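You operate a simulated robot arm through the tools that you are given. There is no shell and no other tool. Be economical: measure what you need, move in short steps, check, and stop when the job is done.

The job below is to be done with a simulated robot arm. You get a single attempt, and the scene is never put back.

JOB
Set the desk clock to quarter to five and wind it until it clicks.
Fine: pull the crown up to set the hands and push it down again.
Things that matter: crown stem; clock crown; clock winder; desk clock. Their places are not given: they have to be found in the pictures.

The check looks at the end state, three seconds after you hand in, the way a careful person would. Anything else that was tipped, shoved, dropped, spilled or broken makes it a failure.

ROBOT AND FRAMES
A 6-joint arm with a two-finger parallel gripper, fixed in place. Base frame: the origin is at the foot of the arm, x ahead of it, y to its left, z up. Readings come in m, rad, newtons and seconds.
With the tool pointing down near the work surface it reaches from about 0.24 to 0.66 m from the base axis. Its first joint turns from -1.152 to 1.152 rad. Payload 2.9 kg.
The tool frame sits at the grasp point between the pads (the TCP): z along the fingers, y along the line on which they close. The tips reach 0.03 m beyond it. The gripper opens to 0.11 m. The fingers are 0.02 m wide and 0.01 m thick; the gripper's body (0.048 by 0.112 m) begins 0.055 m behind the TCP.
Orientation is told as [roll, pitch, yaw] about the base's x, y, z axes, in that order, counted from this pose: with the fingers straight down and closing along the base's y, the tool's x points along the base's -x, its y along +y and its z along -z.

CONTROLS
- The arm moves only by the tool step_arm. Its argument "increments" is a list of rows, each a list of 3 entries, a list of its own where there are three numbers: the shift along the tool's x, y, z in units of 50 mm (1.0 is 50 mm), then the turn, a rotation vector about the tool's x, y, z in units of 6 degrees (1.0 is 6 degrees), then the finger opening in m, from 0 to 0.11. In form: [[[tx, ty, tz], [wx, wy, wz], hand], ...]. A call has 1 to 8 rows; each row shifts and turns the commanded pose from where the row before left it, along the tool's axes as they then stand. A call with a number of a shift or a turn outside -1 to 1 is refused whole. Rows are played at 5 a second. More than 0.05 m and 0.15 rad between two rows, or a gripper value outside its range, and nothing of the call is played. Where a pose cannot be reached the arm comes as near as it can. A force on the tool above 40 N (or 10 N above the force at the start of the call, whichever is more), or a blocked arm, ends the call early, and 0.2 s more pass. The fingers move at their own pace (about 0.108 m/s each) and stop on an object; they squeeze with about 22 N. The grip force told is the motor's: it shows also when the fingers shut on nothing. Time passes only in rows, and 0.2 s behind the last, so rows that do not move let the fingers close. The reply holds the time, the measured pose of the TCP, the force on the tool along the base axes, the opening and the grip force, in the units named above and with some noise, and new pictures: "pictures" is both (left out), scene, wrist or none.
- Cameras (640 x 400 px; columns grow to the right, rows downward): "scene" is fixed at [0.0871, 0.4474, 1.3757]; the picture's right is [-0.62, -0.79, 0.00], its down [-0.51, 0.40, -0.76] and it looks along [0.60, -0.47, -0.65] (base axes); focal length 357 px, centre (320, 200). "wrist" rides on the gripper at [0.072, 0.017, -0.103] in the tool frame; the picture's right is [-0.23, 0.97, 0.00], its down [-0.76, -0.18, -0.62] and it looks along [-0.61, -0.14, 0.78] (tool axes); focal length 222 px, centre (320, 200).
- probe_pixels(camera, pixels): there is no depth. For up to 12 entries [column, row, z] of the newest picture of that camera ("zoom" is the newest enlarged one), the place [x, y] in the base frame at which the ray of that pixel passes the height z, good to about 0.003 m. It takes no simulated time.
- enlarge(camera, box): a new picture of the part [left, top, right, bottom] of that camera's present view, enlarged. It takes no simulated time.
- sign_off(): hands the job in; it is judged then, once.

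Go step by step. Measure first, check grasps and placings, and put right what went wrong. The budget is 80 turns and 200 pictures, counting those below and the enlarged ones. Unless the task says otherwise, let go and move clear before handing in, and close with one line.

The tools are called after "Request:" as name(argument=value, ...) on one line, values as JSON. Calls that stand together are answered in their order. step_arm: Moves the arm, as the interface text tells. Its arguments: {"type":"object","properties":{"increments":{"type":"array"},"pictures":{"type":"string","enum":["both","scene","wrist","none"]}},"required":["increments"]} The other tools are called the same way: probe_pixels (camera, pixels) gives the place at which the rays of pixels pass given heights; enlarge (camera, box) takes an enlarged picture of a part of a camera's view; sign_off () hands the job in.

At the start:

```text
time_s: 0.0
tool_pos: [0.3468, 0.2452, 1.0955]
tool_rot: [0.0, 0.001, 0.001]
contact_force: [0.5, 0.2, 0.8]
gripper_width: 0.11
gripper_force: 0.0
```

scene: 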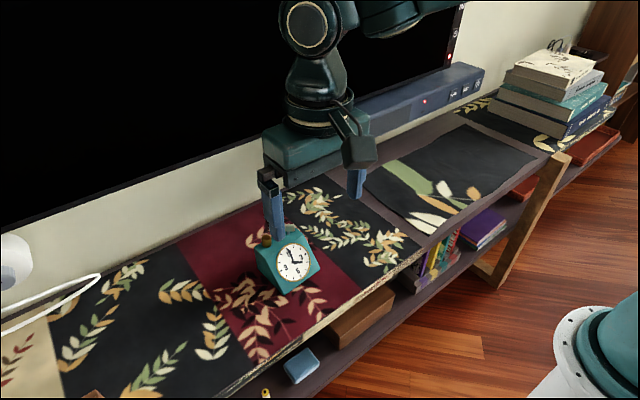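
wrist: 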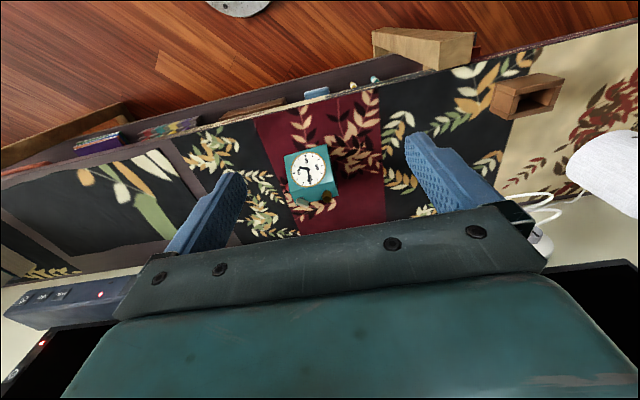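

The clock is teal, at scene pixel (287,262) and wrist pixel (309,170). I'll enlarge both views to find the crown and the winder.

Request:
enlarge(camera="scene", box=[230, 210, 342, 300])

Request:
enlarge(camera="wrist", box=[260, 130, 360, 220])

```text
4.44 times, centred on (286, 255) of scene
```

zoom: 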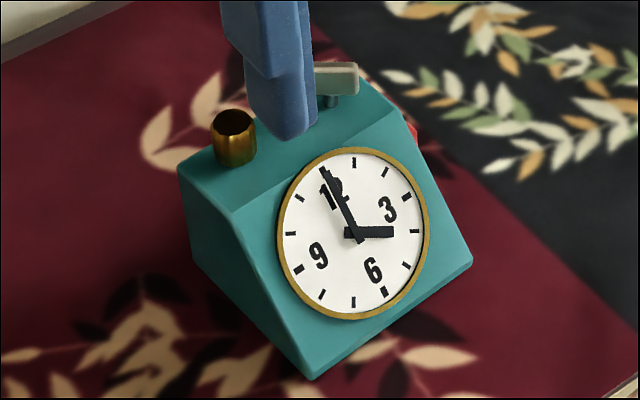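

```text
4.44 times, centred on (310, 175) of wrist
```

zoom: 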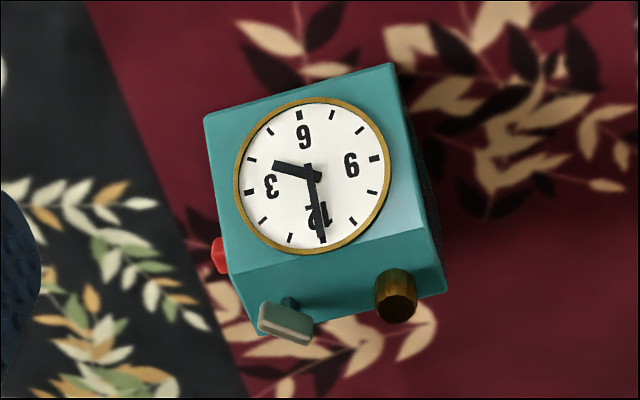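

The clock has a brass crown (wrist zoom 397,295) and a grey T-shaped winder (wrist zoom 287,322) on top, plus a red part on its side. The time shown is about 4:00. I'll probe these points at several heights to work out where they are.

Request:
probe_pixels(camera="zoom", pixels=[[397, 305, 0.75], [397, 305, 0.8], [397, 305, 0.85], [287, 325, 0.75], [287, 325, 0.8], [287, 325, 0.85], [205, 115, 0.7], [390, 65, 0.7]])

Request:
probe_pixels(camera="scene", pixels=[[266.4, 237.4, 0.75], [266.4, 237.4, 0.8], [266.4, 237.4, 0.85], [289.8, 226.2, 0.75], [289.8, 226.2, 0.8], [289.8, 226.2, 0.85], [284.2, 295.5, 0.7], [320.2, 269, 0.7], [257.8, 269, 0.7]])

```text
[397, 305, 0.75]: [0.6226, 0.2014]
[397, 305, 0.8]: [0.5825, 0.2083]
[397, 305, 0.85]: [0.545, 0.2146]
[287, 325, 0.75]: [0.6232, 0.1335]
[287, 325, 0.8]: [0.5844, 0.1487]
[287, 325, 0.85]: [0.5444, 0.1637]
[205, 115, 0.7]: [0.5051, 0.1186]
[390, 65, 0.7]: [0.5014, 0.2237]
```

```text
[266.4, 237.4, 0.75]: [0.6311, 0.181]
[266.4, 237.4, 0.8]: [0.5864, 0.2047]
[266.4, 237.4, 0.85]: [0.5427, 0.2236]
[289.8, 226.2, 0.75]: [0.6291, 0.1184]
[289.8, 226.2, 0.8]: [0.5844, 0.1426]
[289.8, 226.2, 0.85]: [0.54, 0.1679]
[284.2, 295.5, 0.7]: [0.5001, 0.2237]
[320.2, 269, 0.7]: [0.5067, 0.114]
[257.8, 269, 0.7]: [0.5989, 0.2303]
```

The two views together put the crown near (0.573, 0.210, 0.81) and the winder near (0.56, 0.158, 0.82). I'll move closer, staying well above the clock, for a better look.

Request:
step_arm(increments=[[[-0.75, -0.3, 0.5], [0, 0, 0], 0.11], [[-0.75, -0.3, 0.5], [0, 0, 0], 0.11], [[-0.75, -0.3, 0.5], [0, 0, 0], 0.11], [[-0.75, -0.3, 0.5], [0, 0, 0], 0.11]])

```text
time_s: 1.0
tool_pos: [0.4955, 0.1869, 0.9953]
tool_rot: [0.001, 0.0, 0.001]
contact_force: [-0.5, 0.3, 0.1]
gripper_width: 0.1098
gripper_force: 0.0
```

scene: 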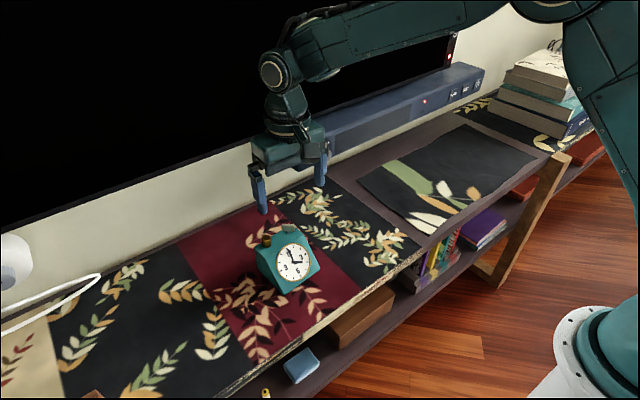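
wrist: 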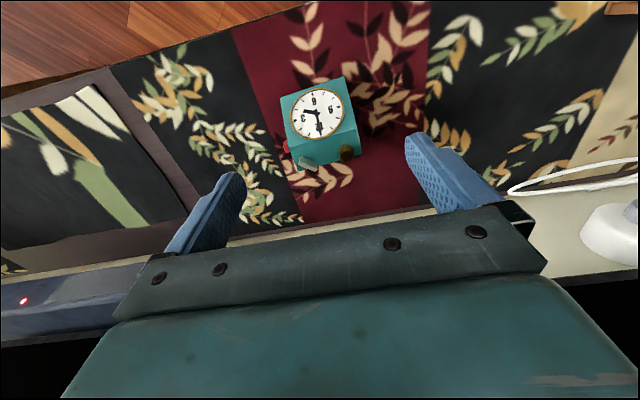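

The clock now sits between the fingers, at wrist pixel (320,120). I'll enlarge both views for exact positions.

Request:
enlarge(camera="wrist", box=[265, 70, 377, 182])

Request:
enlarge(camera="scene", box=[245, 215, 335, 300])

```text
3.57 times, centred on (321, 126) of wrist
```

zoom: 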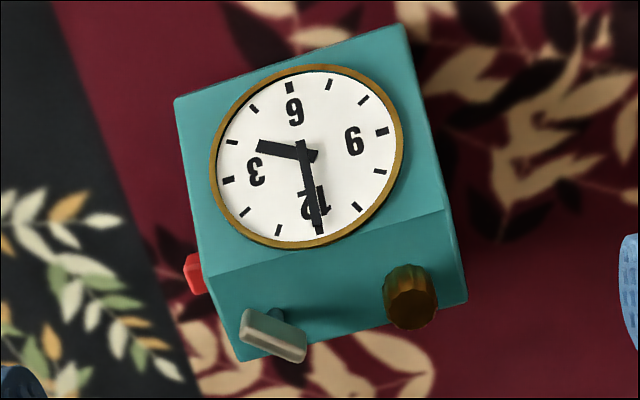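

```text
4.71 times, centred on (290, 258) of scene
```

zoom: 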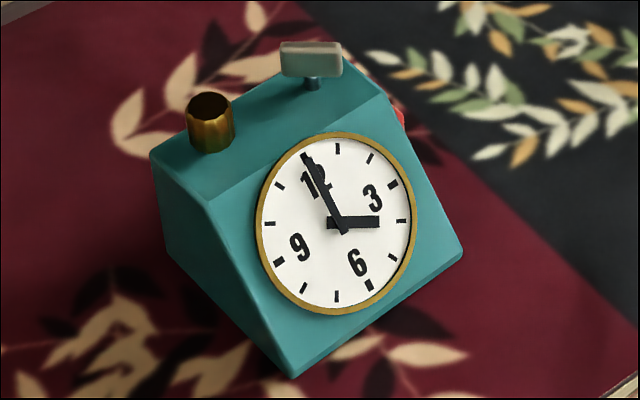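

The hands read 4:00: the minute hand is on the 12 tick and the hour hand on the 4 tick. I'll triangulate the crown and winder again with these closer views.

Request:
probe_pixels(camera="wrist", pixels=[[346.8, 158.2, 0.8], [346.8, 158.2, 0.82], [346.8, 158.2, 0.84], [307.6, 164.7, 0.8], [307.6, 164.7, 0.82], [307.6, 164.7, 0.84], [302.0, 166.2, 0.82], [315.3, 169.0, 0.82], [295.5, 171, 0.79], [357, 152.6, 0.79]])

Request:
probe_pixels(camera="zoom", pixels=[[210, 105, 0.8], [210, 105, 0.82], [210, 105, 0.84], [311, 50, 0.8], [311, 50, 0.82], [311, 50, 0.84], [281, 48, 0.82], [342, 58, 0.82], [150, 155, 0.79], [208, 207, 0.79], [388, 98, 0.79]])

```text
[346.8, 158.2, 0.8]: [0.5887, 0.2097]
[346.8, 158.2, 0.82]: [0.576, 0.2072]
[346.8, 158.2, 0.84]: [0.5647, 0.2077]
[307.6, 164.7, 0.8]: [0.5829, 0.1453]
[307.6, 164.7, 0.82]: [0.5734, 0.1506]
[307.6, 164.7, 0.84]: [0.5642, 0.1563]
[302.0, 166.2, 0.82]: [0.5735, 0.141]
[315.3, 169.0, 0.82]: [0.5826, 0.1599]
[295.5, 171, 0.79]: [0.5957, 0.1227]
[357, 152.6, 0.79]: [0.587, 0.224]
```

```text
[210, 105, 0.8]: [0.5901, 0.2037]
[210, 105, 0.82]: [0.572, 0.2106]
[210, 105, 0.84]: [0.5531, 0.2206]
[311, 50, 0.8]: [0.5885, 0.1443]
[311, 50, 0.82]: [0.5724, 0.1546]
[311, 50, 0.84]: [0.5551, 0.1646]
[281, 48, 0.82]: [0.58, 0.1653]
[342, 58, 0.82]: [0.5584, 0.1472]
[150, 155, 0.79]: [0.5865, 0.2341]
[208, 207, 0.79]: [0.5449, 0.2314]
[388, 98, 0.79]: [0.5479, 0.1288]
```

The crown top is at about (0.577, 0.209, 0.812) and the winder top at about (0.576, 0.150, 0.815). I'll move above the crown with the fingers partly closed and check alignment.

Request:
step_arm(increments=[[[-0.55, 0.147, 0.65], [0, 0, 0], 0.05], [[-0.55, 0.147, 0.65], [0, 0, 0], 0.05], [[-0.55, 0.147, 0.6], [0, 0, 0], 0.05], [[0, 0, 0], [0, 0, 0], 0.05]])

Request:
enlarge(camera="wrist", box=[240, 100, 400, 220])

Request:
enlarge(camera="scene", box=[235, 190, 335, 280])

```text
time_s: 2.0
tool_pos: [0.5808, 0.2089, 0.8985]
tool_rot: [0.001, 0.0, -0.001]
contact_force: [0.9, -0.5, -0.1]
gripper_width: 0.0502
gripper_force: 0.2
```

scene: 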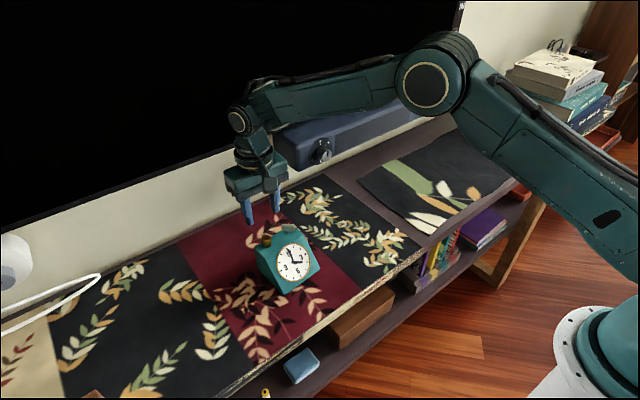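
wrist: 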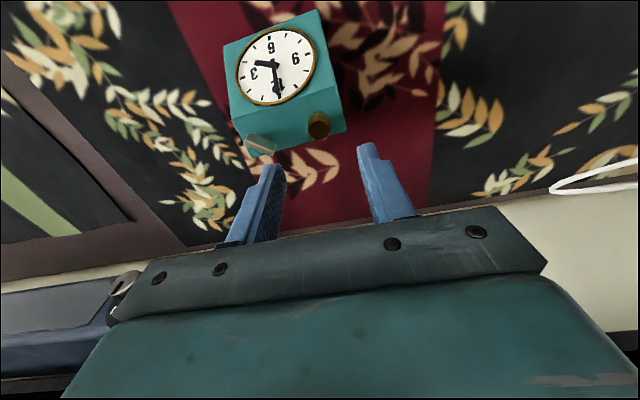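

```text
3.33 times, centred on (320, 160) of wrist
```

zoom: 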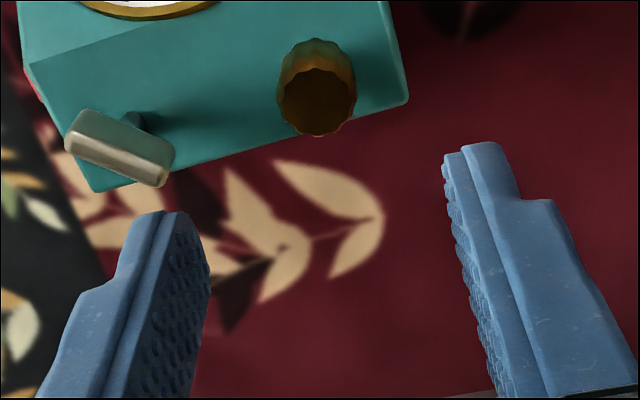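

```text
4.44 times, centred on (285, 235) of scene
```

zoom: 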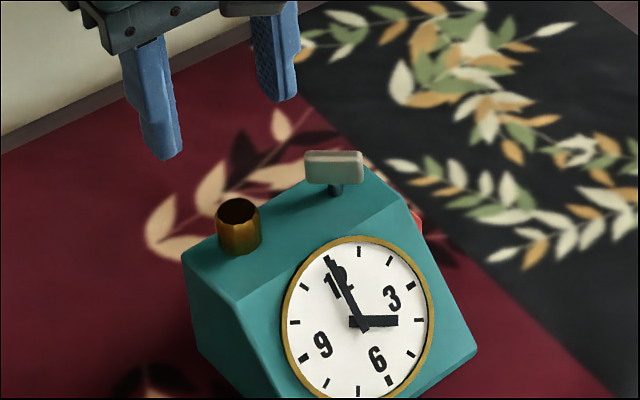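

The gripper is at (0.581, 0.209, 0.899) and lined up roughly. I'll check the crown again from this closer wrist view.

Request:
probe_pixels(camera="wrist", pixels=[[318.5, 131, 0.8], [318.5, 131, 0.812], [318.5, 131, 0.83], [307.7, 130, 0.812], [330.5, 129, 0.812], [259.5, 146, 0.81], [259.5, 146, 0.82], [264, 133, 0.78], [340, 132, 0.78]])

Request:
probe_pixels(camera="zoom", pixels=[[238, 209, 0.8], [238, 209, 0.812], [238, 209, 0.83], [334, 160, 0.81], [334, 160, 0.82], [334, 194, 0.78], [239, 245, 0.78]])

```text
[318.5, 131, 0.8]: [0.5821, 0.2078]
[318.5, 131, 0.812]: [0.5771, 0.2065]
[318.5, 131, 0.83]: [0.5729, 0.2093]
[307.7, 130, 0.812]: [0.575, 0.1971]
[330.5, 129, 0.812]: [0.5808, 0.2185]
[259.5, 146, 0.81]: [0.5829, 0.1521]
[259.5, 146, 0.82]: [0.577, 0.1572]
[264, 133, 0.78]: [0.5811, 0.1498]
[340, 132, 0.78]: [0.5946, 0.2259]
```

```text
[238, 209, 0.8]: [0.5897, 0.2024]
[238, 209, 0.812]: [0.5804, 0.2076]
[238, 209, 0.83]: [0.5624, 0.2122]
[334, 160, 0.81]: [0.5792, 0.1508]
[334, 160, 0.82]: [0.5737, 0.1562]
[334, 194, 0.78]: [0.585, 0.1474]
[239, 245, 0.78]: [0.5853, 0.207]
```

The crown centre is at about (0.578, 0.2075), with the top at z 0.812 and the clock's top surface near 0.783. I'll descend around it, keeping the tips about 1 cm above the surface.

Request:
step_arm(increments=[[[0.05, -0.03, 0.5], [0, 0, 0], 0.05], [[0, 0, 0.5], [0, 0, 0], 0.05], [[0, 0, 0.45], [0, 0, 0], 0.05], [[0, 0, 0], [0, 0, 0], 0.05]])

Request:
enlarge(camera="wrist", box=[240, 100, 400, 220])

Request:
enlarge(camera="scene", box=[235, 190, 335, 280])

```text
time_s: 3.0
tool_pos: [0.5777, 0.2064, 0.8292]
tool_rot: [-0.001, 0.0, 0.001]
contact_force: [-0.2, 0.5, -0.4]
gripper_width: 0.0502
gripper_force: 0.0
```

scene: 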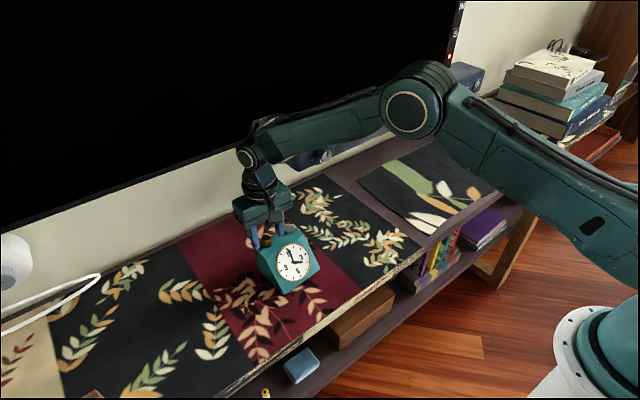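
wrist: 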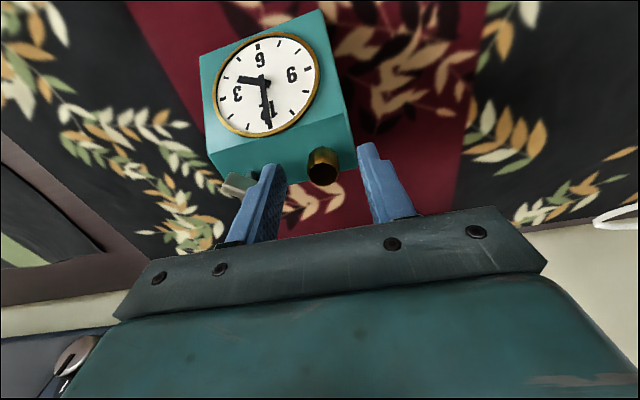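

```text
3.33 times, centred on (320, 160) of wrist
```

zoom: 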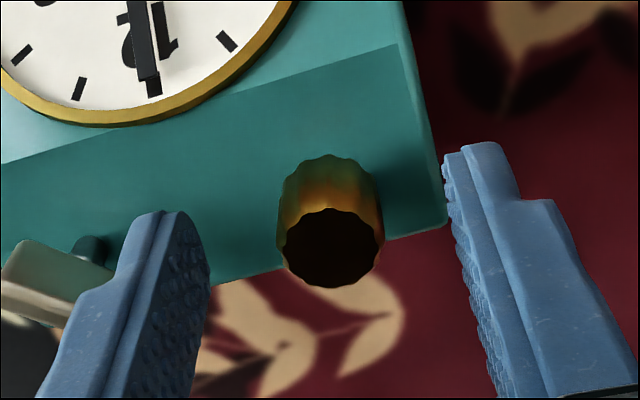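

```text
4.44 times, centred on (285, 235) of scene
```

zoom: 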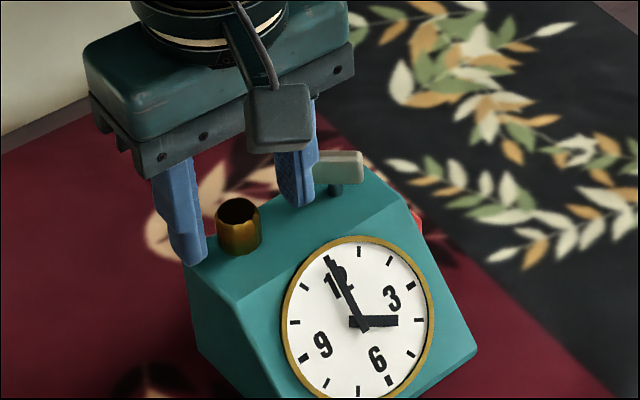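

The fingers are either side of the crown, with the tips at about z 0.799. One more probe of the crown top before gripping.

Request:
probe_pixels(camera="wrist", pixels=[[323, 174.4, 0.807], [323, 174.4, 0.812], [323, 174.4, 0.817]])

Request:
probe_pixels(camera="zoom", pixels=[[238, 209, 0.807], [238, 209, 0.812], [238, 209, 0.817]])

```text
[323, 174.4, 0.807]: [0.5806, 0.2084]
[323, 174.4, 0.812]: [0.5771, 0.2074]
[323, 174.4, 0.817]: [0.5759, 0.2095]
```

```text
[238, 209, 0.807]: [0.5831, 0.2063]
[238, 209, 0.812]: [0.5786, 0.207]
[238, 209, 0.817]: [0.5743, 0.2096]
```

The crown centre is confirmed at about (0.577, 0.208). I'll lower 4 mm more, nudge in y, and close on it.

Request:
step_arm(increments=[[[0, 0.03, 0.08], [0, 0, 0], 0.05], [[0, 0, 0], [0, 0, 0], 0.03], [[0, 0, 0], [0, 0, 0], 0.0], [[0, 0, 0], [0, 0, 0], 0.0], [[0, 0, 0], [0, 0, 0], 0.0]], pictures="wrist")

```text
time_s: 4.2
tool_pos: [0.5764, 0.2063, 0.8261]
tool_rot: [0.0, 0.001, -0.001]
contact_force: [-0.3, 0.5, 0.3]
gripper_width: 0.0209
gripper_force: 21.9
```

wrist: 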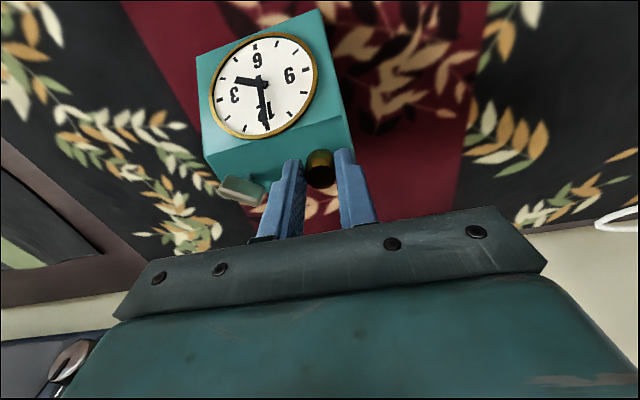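

The crown is gripped: opening 0.0209, force 21.9 N. Now I'll pull up in 2 mm steps and watch the force.

Request:
step_arm(increments=[[[0, 0, -0.04], [0, 0, 0], 0.0], [[0, 0, -0.04], [0, 0, 0], 0.0], [[0, 0, 0], [0, 0, 0], 0.0]])

Request:
enlarge(camera="scene", box=[235, 190, 335, 280])

```text
time_s: 5.0
tool_pos: [0.5754, 0.2071, 0.8304]
tool_rot: [0.0, -0.001, -0.001]
contact_force: [2.9, 0.1, -0.4]
gripper_width: 0.0212
gripper_force: 22.5
```

scene: 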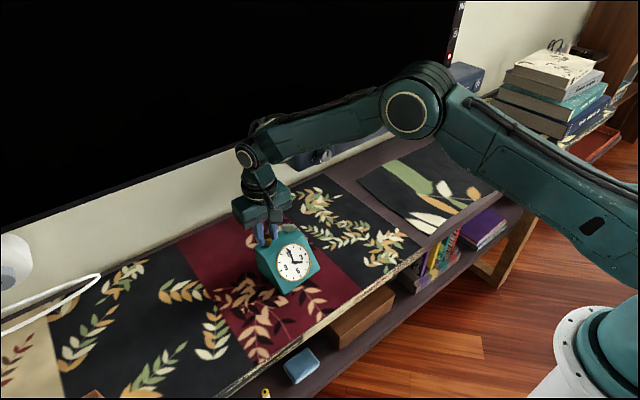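
wrist: 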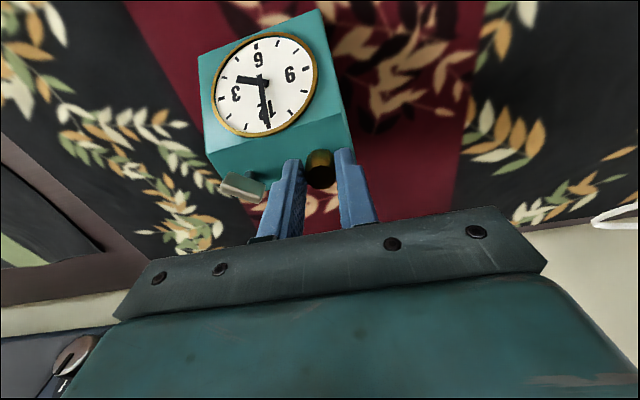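

```text
4.44 times, centred on (285, 235) of scene
```

zoom: 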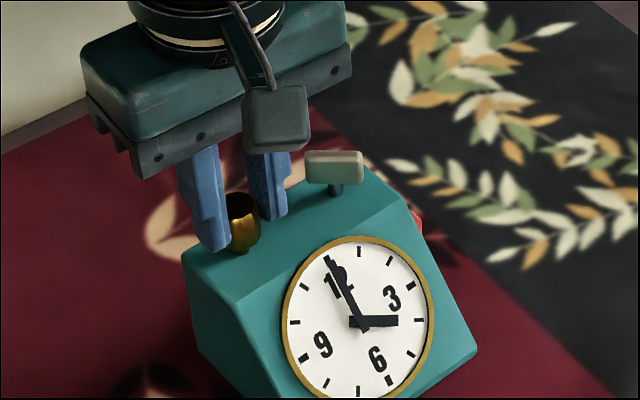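

The crown has risen about 4 mm with the fingers, and the clock hasn't moved. I'll pull a little further until I feel the stop.

Request:
step_arm(increments=[[[0, 0, -0.04], [0, 0, 0], 0.0], [[0, 0, -0.04], [0, 0, 0], 0.0], [[0, 0, 0], [0, 0, 0], 0.0]], pictures="none")

Request:
enlarge(camera="scene", box=[235, 190, 335, 280])

```text
time_s: 5.8
tool_pos: [0.5761, 0.2067, 0.8321]
tool_rot: [0.0, 0.0, 0.001]
contact_force: [3.3, 0.1, 0.2]
gripper_width: 0.0211
gripper_force: 22.2
```

```text
4.44 times, centred on (285, 235) of scene
```

zoom: 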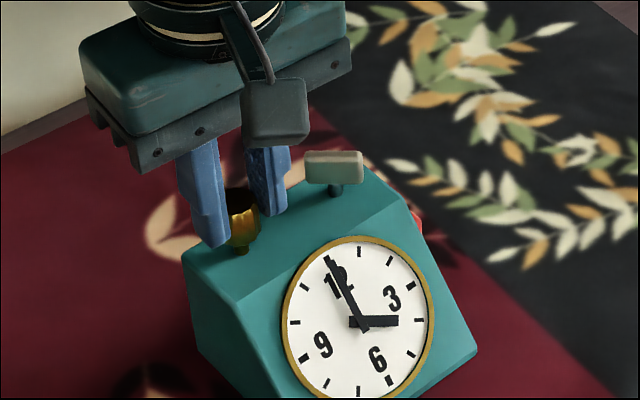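

The stem now shows below the crown at zoom (240,248), and the pull force is still low. I'll go 3 mm further to be sure it's fully out.

Request:
step_arm(increments=[[[0, 0, -0.03], [0, 0, 0], 0.0], [[0, 0, -0.03], [0, 0, 0], 0.0], [[0, 0, 0], [0, 0, 0], 0.0]], pictures="none")

Request:
enlarge(camera="scene", box=[235, 190, 335, 280])

```text
time_s: 6.6
tool_pos: [0.5766, 0.2067, 0.8361]
tool_rot: [0.0, 0.002, 0.0]
contact_force: [0.6, -1.0, -10.7]
gripper_width: 0.0211
gripper_force: 22.7
```

```text
4.44 times, centred on (285, 235) of scene
```

zoom: 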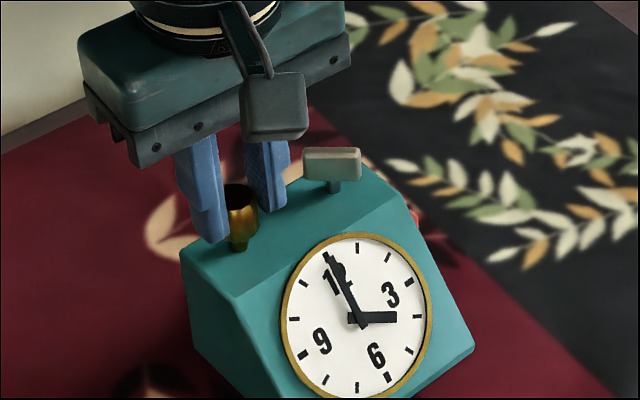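

The force reads -10.7 N in z, so the stop is reached and the clock is starting to lift. I'll ease down 2.5 mm and then turn the crown 18° as a test.

Request:
step_arm(increments=[[[0, 0, 0.05], [0, 0, 0], 0.0], [[0, 0, 0], [0, 0, 1], 0.0], [[0, 0, 0], [0, 0, 1], 0.0], [[0, 0, 0], [0, 0, 1], 0.0], [[0, 0, 0], [0, 0, 0], 0.0]], pictures="none")

Request:
enlarge(camera="scene", box=[235, 200, 335, 300])

```text
time_s: 7.8
tool_pos: [0.5765, 0.2082, 0.8327]
tool_rot: [0.002, 0.0, -0.313]
contact_force: [4.8, 5.2, -0.8]
gripper_width: 0.0212
gripper_force: 21.8
```

```text
4.00 times, centred on (285, 250) of scene
```

zoom: 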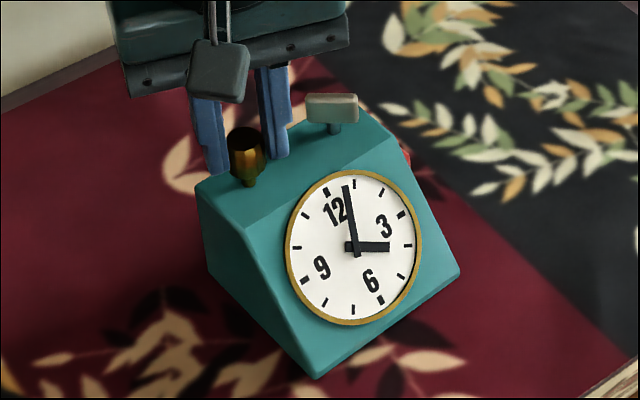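

Turning this way moves the minute hand forward, roughly 1:1 with the crown. I'll keep going another 48°.

Request:
step_arm(increments=[[[0, 0, 0], [0, 0, 1], 0.0], [[0, 0, 0], [0, 0, 1], 0.0], [[0, 0, 0], [0, 0, 1], 0.0], [[0, 0, 0], [0, 0, 1], 0.0], [[0, 0, 0], [0, 0, 1], 0.0], [[0, 0, 0], [0, 0, 1], 0.0], [[0, 0, 0], [0, 0, 1], 0.0], [[0, 0, 0], [0, 0, 0], 0.0]], pictures="none")

Request:
enlarge(camera="scene", box=[235, 200, 335, 300])

```text
time_s: 9.6
tool_pos: [0.5773, 0.2075, 0.8337]
tool_rot: [0.001, 0.001, -1.049]
contact_force: [5.0, 5.0, -0.5]
gripper_width: 0.0211
gripper_force: 22.1
```

```text
4.00 times, centred on (285, 250) of scene
```

zoom: 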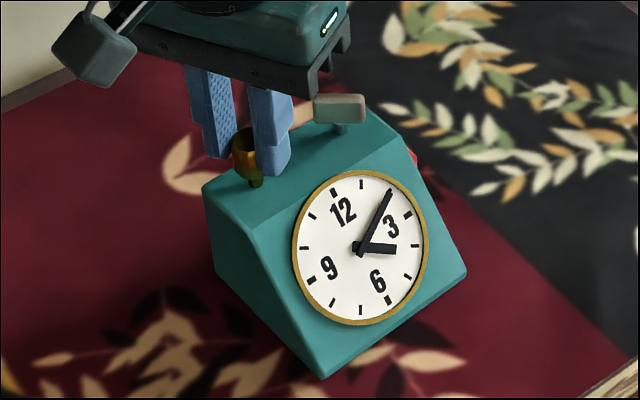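

The minute hand is on the 2 tick, exactly 60° for 60° of turn. But the clock's corner went from zoom (316,378) to (322,378), so it slid a few mm because my grip is off the crown's axis. I'll let go and measure the offset.

Request:
step_arm(increments=[[[0, 0, 0], [0, 0, 0], 0.04], [[0, 0, 0], [0, 0, 0], 0.04], [[0, 0, 0], [0, 0, 0], 0.04]])

Request:
enlarge(camera="wrist", box=[240, 100, 400, 220])

Request:
enlarge(camera="scene", box=[235, 200, 335, 300])

```text
time_s: 10.4
tool_pos: [0.5764, 0.2067, 0.8341]
tool_rot: [0.0, 0.001, -1.047]
contact_force: [0.0, 0.3, -0.3]
gripper_width: 0.0399
gripper_force: 0.1
```

scene: 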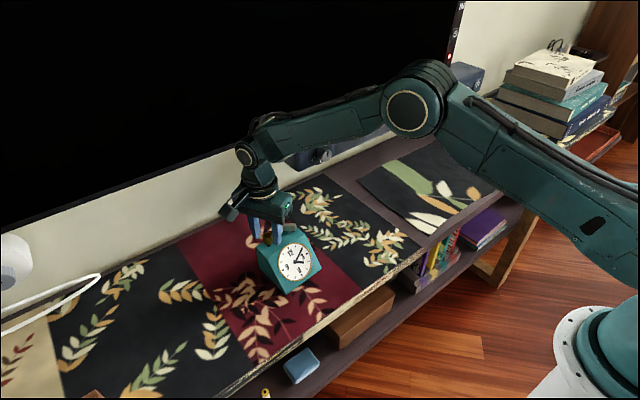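
wrist: 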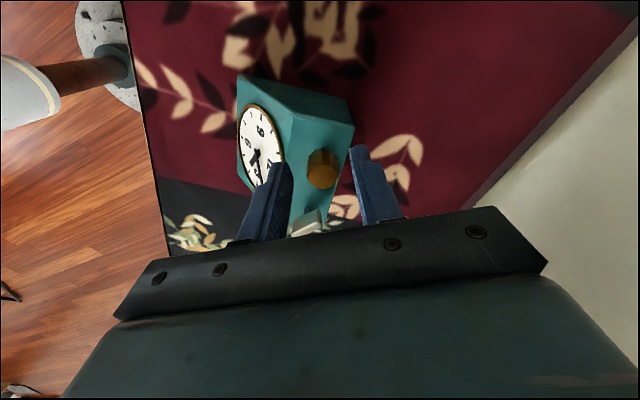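

```text
3.33 times, centred on (320, 160) of wrist
```

zoom: 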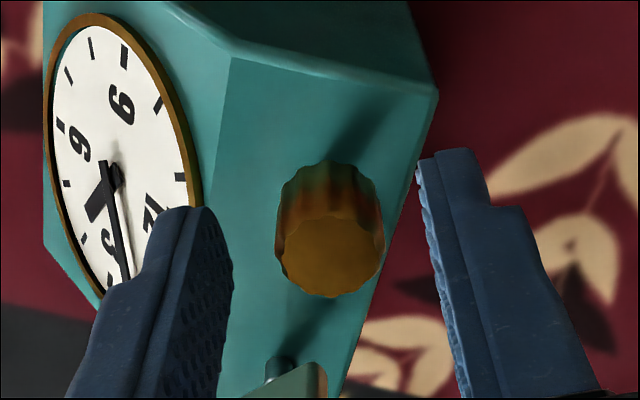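

```text
4.00 times, centred on (285, 250) of scene
```

zoom: 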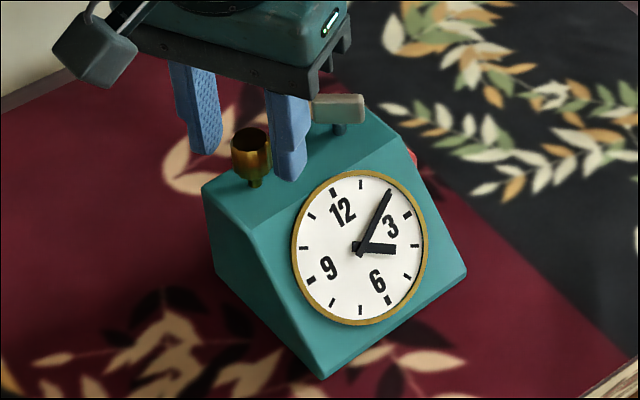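

The clock stays put and the crown stays up. I'll probe where the crown is now relative to the TCP.

Request:
probe_pixels(camera="wrist", pixels=[[323.6, 176.5, 0.817], [323.6, 176.5, 0.82], [323.6, 176.5, 0.823]])

Request:
probe_pixels(camera="zoom", pixels=[[250, 138, 0.817], [250, 138, 0.82], [250, 138, 0.823]])

```text
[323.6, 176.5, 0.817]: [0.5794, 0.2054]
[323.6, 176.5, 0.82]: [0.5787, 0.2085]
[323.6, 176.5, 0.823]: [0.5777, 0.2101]
```

```text
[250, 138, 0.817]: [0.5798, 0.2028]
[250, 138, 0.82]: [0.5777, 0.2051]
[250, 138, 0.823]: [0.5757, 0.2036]
```

The crown top projects about 2 mm to the tool's +y of the TCP and is centred along the pads. I'll recentre, then rewind the open gripper around the crown to about +90°, so the remaining 210° can be done in one grip.

Request:
step_arm(increments=[[[0, 0.042, 0], [0, 0, 0], 0.045], [[0, 0, 0], [0, 0, -1], 0.045], [[0, 0, 0], [0, 0, -1], 0.045], [[0, 0, 0], [0, 0, -1], 0.045], [[0, 0, 0], [0, 0, -1], 0.045], [[0, 0, 0], [0, 0, -1], 0.045], [[0, 0, 0], [0, 0, -1], 0.045], [[0, 0, 0], [0, 0, -1], 0.045]], pictures="none")

Request:
step_arm(increments=[[[0, 0, 0], [0, 0, -1], 0.045], [[0, 0, 0], [0, 0, -1], 0.045], [[0, 0, 0], [0, 0, -1], 0.045], [[0, 0, 0], [0, 0, -1], 0.045], [[0, 0, 0], [0, 0, -1], 0.045], [[0, 0, 0], [0, 0, -1], 0.045], [[0, 0, 0], [0, 0, -1], 0.045], [[0, 0, 0], [0, 0, -1], 0.045]], pictures="both")

```text
time_s: 12.2
tool_pos: [0.5781, 0.2076, 0.834]
tool_rot: [0.0, 0.001, -0.314]
contact_force: [-0.2, -0.2, 0.7]
gripper_width: 0.045
gripper_force: 0.1
```

```text
time_s: 14.0
tool_pos: [0.5797, 0.2072, 0.8325]
tool_rot: [0.001, 0.0, 0.526]
contact_force: [-0.3, 0.8, 1.3]
gripper_width: 0.0449
gripper_force: 0.1
```

scene: 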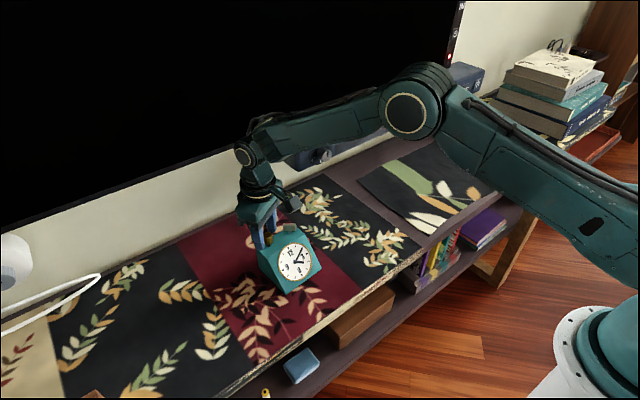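
wrist: 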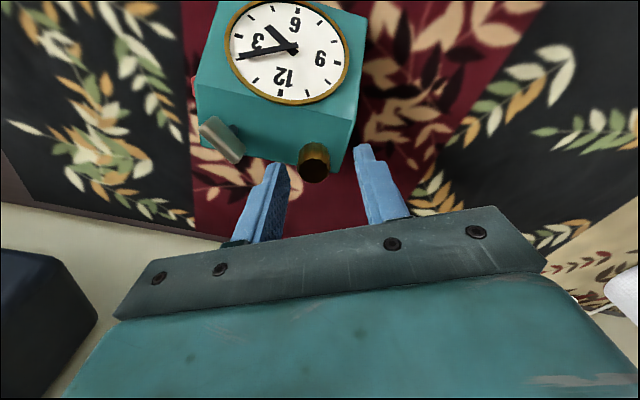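

No contact so far, with the yaw at +30°. I'll finish the rewind to +90° and check the centring closely.

Request:
step_arm(increments=[[[0, 0, 0], [0, 0, -1], 0.045], [[0, 0, 0], [0, 0, -1], 0.045], [[0, 0, 0], [0, 0, -1], 0.045], [[0, 0, 0], [0, 0, -1], 0.045], [[0, 0, 0], [0, 0, -1], 0.045], [[0, 0, 0], [0, 0, -1], 0.045], [[0, 0, 0], [0, 0, -1], 0.045], [[0, 0, 0], [0, 0, -1], 0.045]], pictures="none")

Request:
step_arm(increments=[[[0, 0, 0], [0, 0, -1], 0.045], [[0, 0, 0], [0, 0, -1], 0.045], [[0, 0, 0], [0, 0, 0], 0.045]], pictures="none")

Request:
enlarge(camera="wrist", box=[240, 100, 400, 220])

Request:
enlarge(camera="scene", box=[235, 200, 335, 300])

```text
time_s: 15.8
tool_pos: [0.5784, 0.2091, 0.8334]
tool_rot: [0.002, -0.001, 1.363]
contact_force: [-0.1, 0.4, 0.6]
gripper_width: 0.0448
gripper_force: 0.1
```

```text
time_s: 16.6
tool_pos: [0.5792, 0.2079, 0.8331]
tool_rot: [-0.001, 0.001, 1.573]
contact_force: [-1.4, -0.5, -0.2]
gripper_width: 0.0452
gripper_force: 0.1
```

```text
3.33 times, centred on (320, 160) of wrist
```

zoom: 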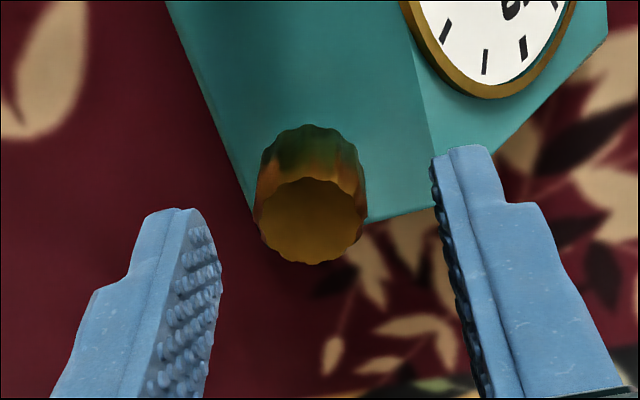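

```text
4.00 times, centred on (285, 250) of scene
```

zoom: 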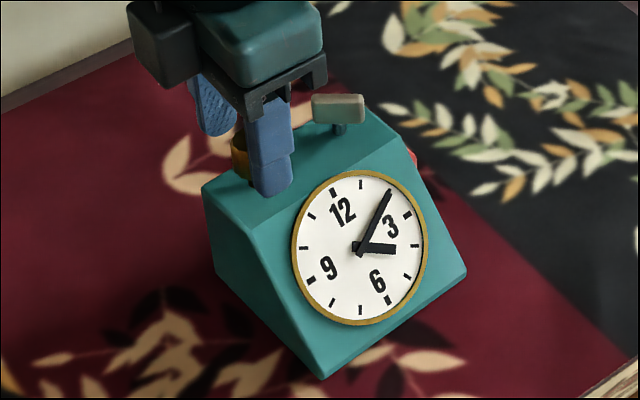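

With both views, the crown is at about (0.5805, 0.204) with its top at z 0.815, so I'm off by 3.5 mm in tool x and -2 mm in tool y. I'll correct this and drop 2 mm, then check again.

Request:
step_arm(increments=[[[0.07, -0.04, 0.04], [0, 0, 0], 0.045], [[0, 0, 0], [0, 0, 0], 0.045]], pictures="none")

Request:
enlarge(camera="wrist", box=[240, 100, 400, 220])

```text
time_s: 17.2
tool_pos: [0.5799, 0.2056, 0.8295]
tool_rot: [0.0, 0.0, 1.571]
contact_force: [-0.1, 0.0, -0.1]
gripper_width: 0.0449
gripper_force: 0.2
```

```text
3.33 times, centred on (320, 160) of wrist
```

zoom: 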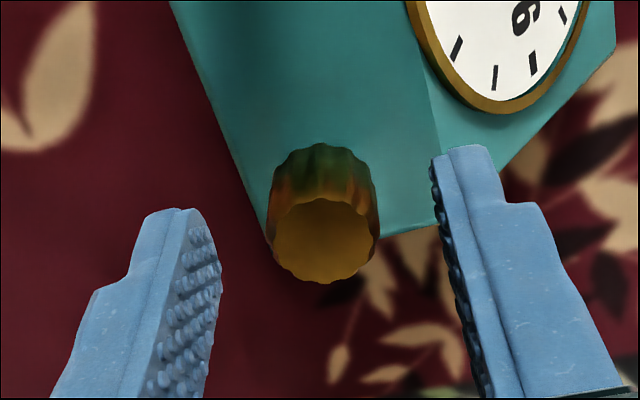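

The crown is now centred to within about 1.5 mm. I'll add 1 mm in tool x and close.

Request:
step_arm(increments=[[[0.02, 0.01, 0], [0, 0, 0], 0.045], [[0, 0, 0], [0, 0, 0], 0.0], [[0, 0, 0], [0, 0, 0], 0.0], [[0, 0, 0], [0, 0, 0], 0.0], [[0, 0, 0], [0, 0, 0], 0.0]], pictures="none")

Request:
enlarge(camera="scene", box=[235, 200, 335, 300])

```text
time_s: 18.4
tool_pos: [0.5802, 0.2027, 0.8314]
tool_rot: [0.0, -0.001, 1.57]
contact_force: [-2.9, -0.1, 0.8]
gripper_width: 0.0212
gripper_force: 22.1
```

```text
4.00 times, centred on (285, 250) of scene
```

zoom: 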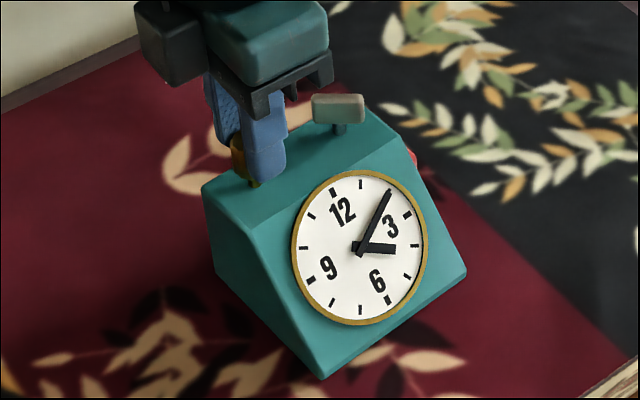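

Gripped cleanly, and the clock hasn't moved. Now I'll turn 48° and check.

Request:
step_arm(increments=[[[0, 0, 0], [0, 0, 1], 0.0], [[0, 0, 0], [0, 0, 1], 0.0], [[0, 0, 0], [0, 0, 1], 0.0], [[0, 0, 0], [0, 0, 1], 0.0], [[0, 0, 0], [0, 0, 1], 0.0], [[0, 0, 0], [0, 0, 1], 0.0], [[0, 0, 0], [0, 0, 1], 0.0], [[0, 0, 0], [0, 0, 1], 0.0]], pictures="none")

Request:
enlarge(camera="scene", box=[235, 200, 335, 300])

```text
time_s: 20.2
tool_pos: [0.5812, 0.204, 0.8307]
tool_rot: [0.001, 0.0, 0.732]
contact_force: [2.5, 2.1, -0.5]
gripper_width: 0.0211
gripper_force: 21.8
```

```text
4.00 times, centred on (285, 250) of scene
```

zoom: 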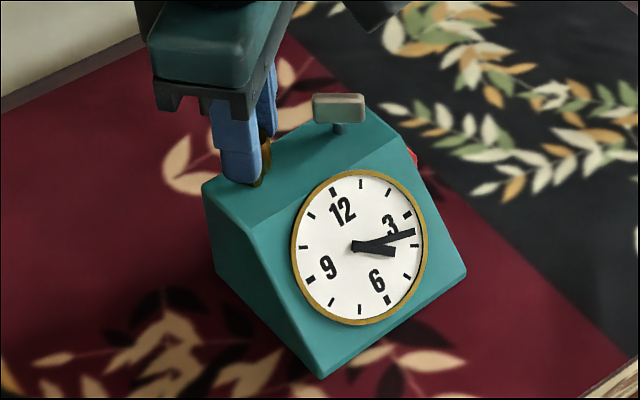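

The minute hand has followed to 108° and the clock is still, with low forces. I'll continue another 96°.

Request:
step_arm(increments=[[[0, 0, 0], [0, 0, 1], 0.0], [[0, 0, 0], [0, 0, 1], 0.0], [[0, 0, 0], [0, 0, 1], 0.0], [[0, 0, 0], [0, 0, 1], 0.0], [[0, 0, 0], [0, 0, 1], 0.0], [[0, 0, 0], [0, 0, 1], 0.0], [[0, 0, 0], [0, 0, 1], 0.0], [[0, 0, 0], [0, 0, 1], 0.0]], pictures="none")

Request:
step_arm(increments=[[[0, 0, 0], [0, 0, 1], 0.0], [[0, 0, 0], [0, 0, 1], 0.0], [[0, 0, 0], [0, 0, 1], 0.0], [[0, 0, 0], [0, 0, 1], 0.0], [[0, 0, 0], [0, 0, 1], 0.0], [[0, 0, 0], [0, 0, 1], 0.0], [[0, 0, 0], [0, 0, 1], 0.0], [[0, 0, 0], [0, 0, 1], 0.0]], pictures="none")

Request:
enlarge(camera="scene", box=[235, 200, 335, 300])

```text
time_s: 22.0
tool_pos: [0.5808, 0.2022, 0.8307]
tool_rot: [0.0, 0.001, -0.109]
contact_force: [0.8, 0.8, 0.1]
gripper_width: 0.021
gripper_force: 21.8
```

```text
time_s: 23.8
tool_pos: [0.5813, 0.2039, 0.831]
tool_rot: [0.001, 0.0, -0.945]
contact_force: [4.0, -3.0, 1.0]
gripper_width: 0.0208
gripper_force: 21.6
```

```text
4.00 times, centred on (285, 250) of scene
```

zoom: 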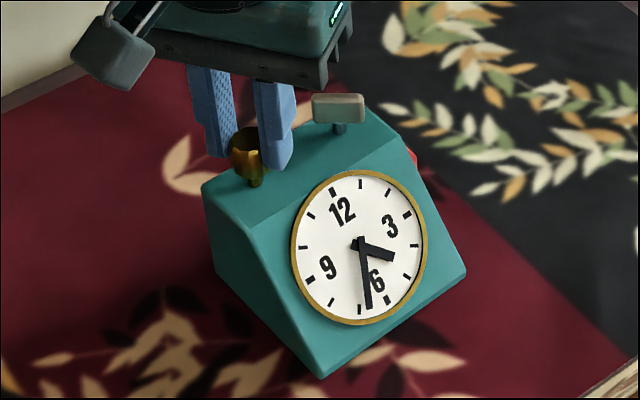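

The hand is at about 204° (4:34), as expected. I'll turn 60° more and then fine-tune.

Request:
step_arm(increments=[[[0, 0, 0], [0, 0, 1], 0.0], [[0, 0, 0], [0, 0, 1], 0.0], [[0, 0, 0], [0, 0, 1], 0.0], [[0, 0, 0], [0, 0, 1], 0.0], [[0, 0, 0], [0, 0, 1], 0.0], [[0, 0, 0], [0, 0, 1], 0.0], [[0, 0, 0], [0, 0, 1], 0.0], [[0, 0, 0], [0, 0, 1], 0.0]], pictures="none")

Request:
step_arm(increments=[[[0, 0, 0], [0, 0, 1], 0.0], [[0, 0, 0], [0, 0, 1], 0.0], [[0, 0, 0], [0, 0, 0], 0.0], [[0, 0, 0], [0, 0, 0], 0.0]], pictures="none")

Request:
enlarge(camera="scene", box=[277, 236, 347, 286])

```text
time_s: 25.6
tool_pos: [0.5791, 0.2043, 0.8308]
tool_rot: [-0.003, 0.0, -1.78]
contact_force: [-2.5, 8.2, 0.2]
gripper_width: 0.0211
gripper_force: 21.9
```

```text
time_s: 26.6
tool_pos: [0.5807, 0.2028, 0.8317]
tool_rot: [0.001, -0.001, -1.991]
contact_force: [4.0, 3.3, 0.1]
gripper_width: 0.0208
gripper_force: 22.0
```

```text
8.00 times, centred on (312, 261) of scene
```

zoom: 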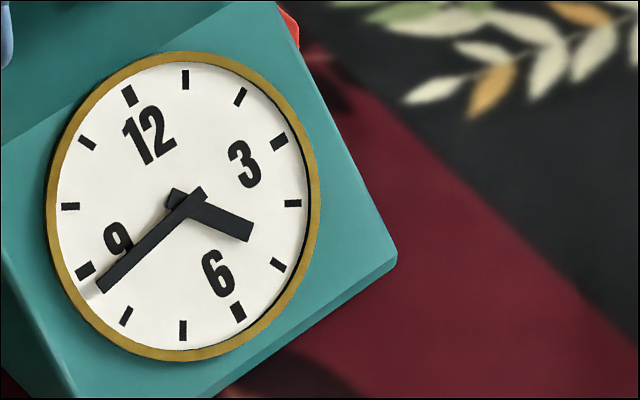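

The minute hand tip at zoom (101,288) is still roughly 10° before the 9 tick at (86,270). I'll turn 9° more.

Request:
step_arm(increments=[[[0, 0, 0], [0, 0, 0.75], 0.0], [[0, 0, 0], [0, 0, 0.75], 0.0], [[0, 0, 0], [0, 0, 0], 0.0], [[0, 0, 0], [0, 0, 0], 0.0]], pictures="none")

Request:
enlarge(camera="scene", box=[277, 236, 347, 286])

```text
time_s: 27.6
tool_pos: [0.5802, 0.2034, 0.8314]
tool_rot: [-0.002, -0.001, -2.149]
contact_force: [2.9, -2.2, 1.3]
gripper_width: 0.0208
gripper_force: 21.7
```

```text
8.00 times, centred on (312, 261) of scene
```

zoom: 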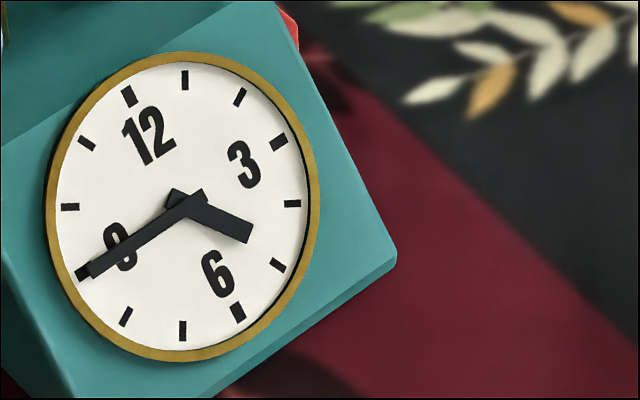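

The hand now lies on the 9 tick to within about 2° (a third of a minute). I'll add 2°, then compare with the wrist view.

Request:
step_arm(increments=[[[0, 0, 0], [0, 0, 0.3], 0.0], [[0, 0, 0], [0, 0, 0], 0.0], [[0, 0, 0], [0, 0, 0], 0.0]], pictures="wrist")

Request:
enlarge(camera="scene", box=[277, 236, 347, 286])

```text
time_s: 28.4
tool_pos: [0.5794, 0.2043, 0.8306]
tool_rot: [-0.001, 0.002, -2.177]
contact_force: [4.1, -3.1, 0.7]
gripper_width: 0.021
gripper_force: 21.4
```

wrist: 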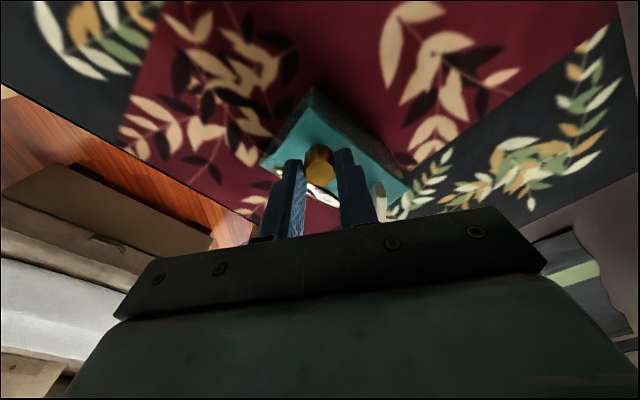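

```text
8.00 times, centred on (312, 261) of scene
```

zoom: 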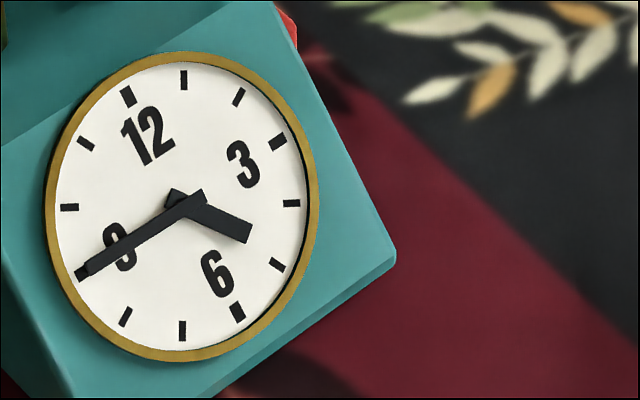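

The minute hand is right on the 9 tick, so it reads 4:45. Now I'll push the crown down in small steps and watch the force.

Request:
step_arm(increments=[[[0, 0, 0.04], [0, 0, 0], 0.0], [[0, 0, 0.04], [0, 0, 0], 0.0], [[0, 0, 0.04], [0, 0, 0], 0.0], [[0, 0, 0], [0, 0, 0], 0.0]], pictures="none")

Request:
enlarge(camera="scene", box=[235, 200, 335, 300])

```text
time_s: 29.4
tool_pos: [0.5805, 0.2037, 0.8259]
tool_rot: [-0.002, 0.001, -2.176]
contact_force: [5.2, 2.3, -0.2]
gripper_width: 0.0209
gripper_force: 22.1
```

```text
4.00 times, centred on (285, 250) of scene
```

zoom: 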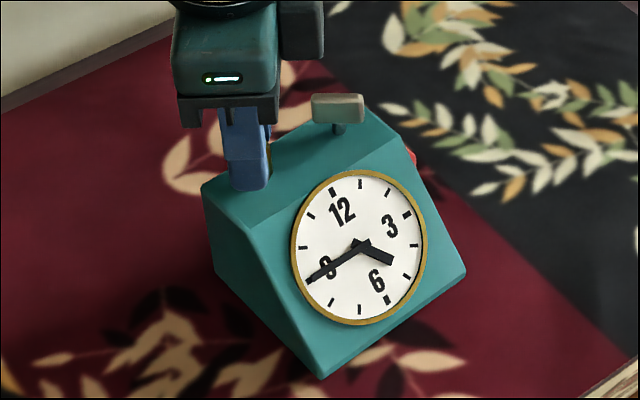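

It has gone down about 5.5 mm with little resistance. I'll keep pressing until the force rises.

Request:
step_arm(increments=[[[0, 0, 0.03], [0, 0, 0], 0.0], [[0, 0, 0.03], [0, 0, 0], 0.0], [[0, 0, 0], [0, 0, 0], 0.0]], pictures="none")

Request:
step_arm(increments=[[[0, 0, 0.03], [0, 0, 0], 0.0], [[0, 0, 0], [0, 0, 0], 0.0]], pictures="none")

Request:
enlarge(camera="scene", box=[235, 200, 335, 300])

```text
time_s: 30.2
tool_pos: [0.5805, 0.2052, 0.8246]
tool_rot: [0.001, 0.003, -2.179]
contact_force: [-4.2, 0.3, 20.5]
gripper_width: 0.0209
gripper_force: 22.1
```

```text
time_s: 30.8
tool_pos: [0.5802, 0.2035, 0.8217]
tool_rot: [0.002, 0.004, -2.179]
contact_force: [-2.2, 2.1, 24.0]
gripper_width: 0.0208
gripper_force: 22.0
```

```text
4.00 times, centred on (285, 250) of scene
```

zoom: 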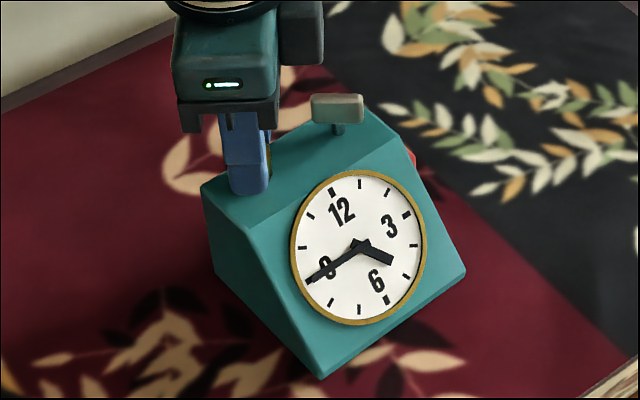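

The force reached 20–24 N, so the crown has bottomed out. I'll release, rise straight up and check.

Request:
step_arm(increments=[[[0, 0, -0.04], [0, 0, 0], 0.0], [[0, 0, 0], [0, 0, 0], 0.04], [[0, 0, 0], [0, 0, 0], 0.04], [[0, 0, -0.6], [0, 0, 0], 0.04], [[0, 0, -0.9], [0, 0, 0], 0.04], [[0, 0, -0.6], [0, 0, 0], 0.04]], pictures="none")

Request:
enlarge(camera="scene", box=[235, 200, 335, 300])

Request:
enlarge(camera="scene", box=[277, 236, 347, 286])

```text
time_s: 32.2
tool_pos: [0.5803, 0.2004, 0.927]
tool_rot: [0.0, 0.0, -2.178]
contact_force: [0.0, 0.9, 0.0]
gripper_width: 0.0403
gripper_force: 0.2
```

```text
4.00 times, centred on (285, 250) of scene
```

zoom: 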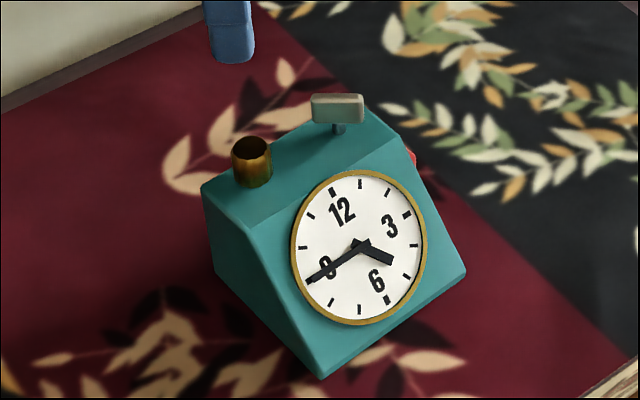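

```text
8.00 times, centred on (312, 261) of scene
```

zoom: 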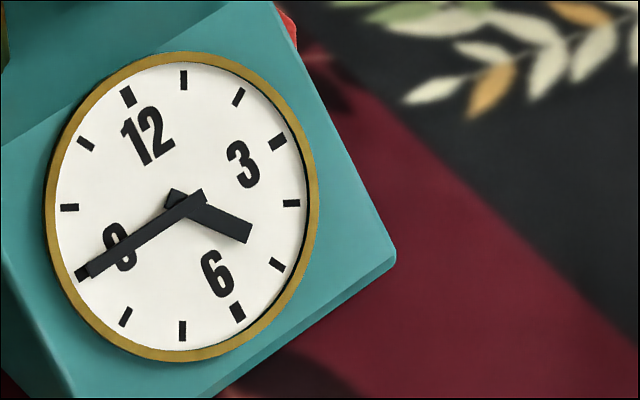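

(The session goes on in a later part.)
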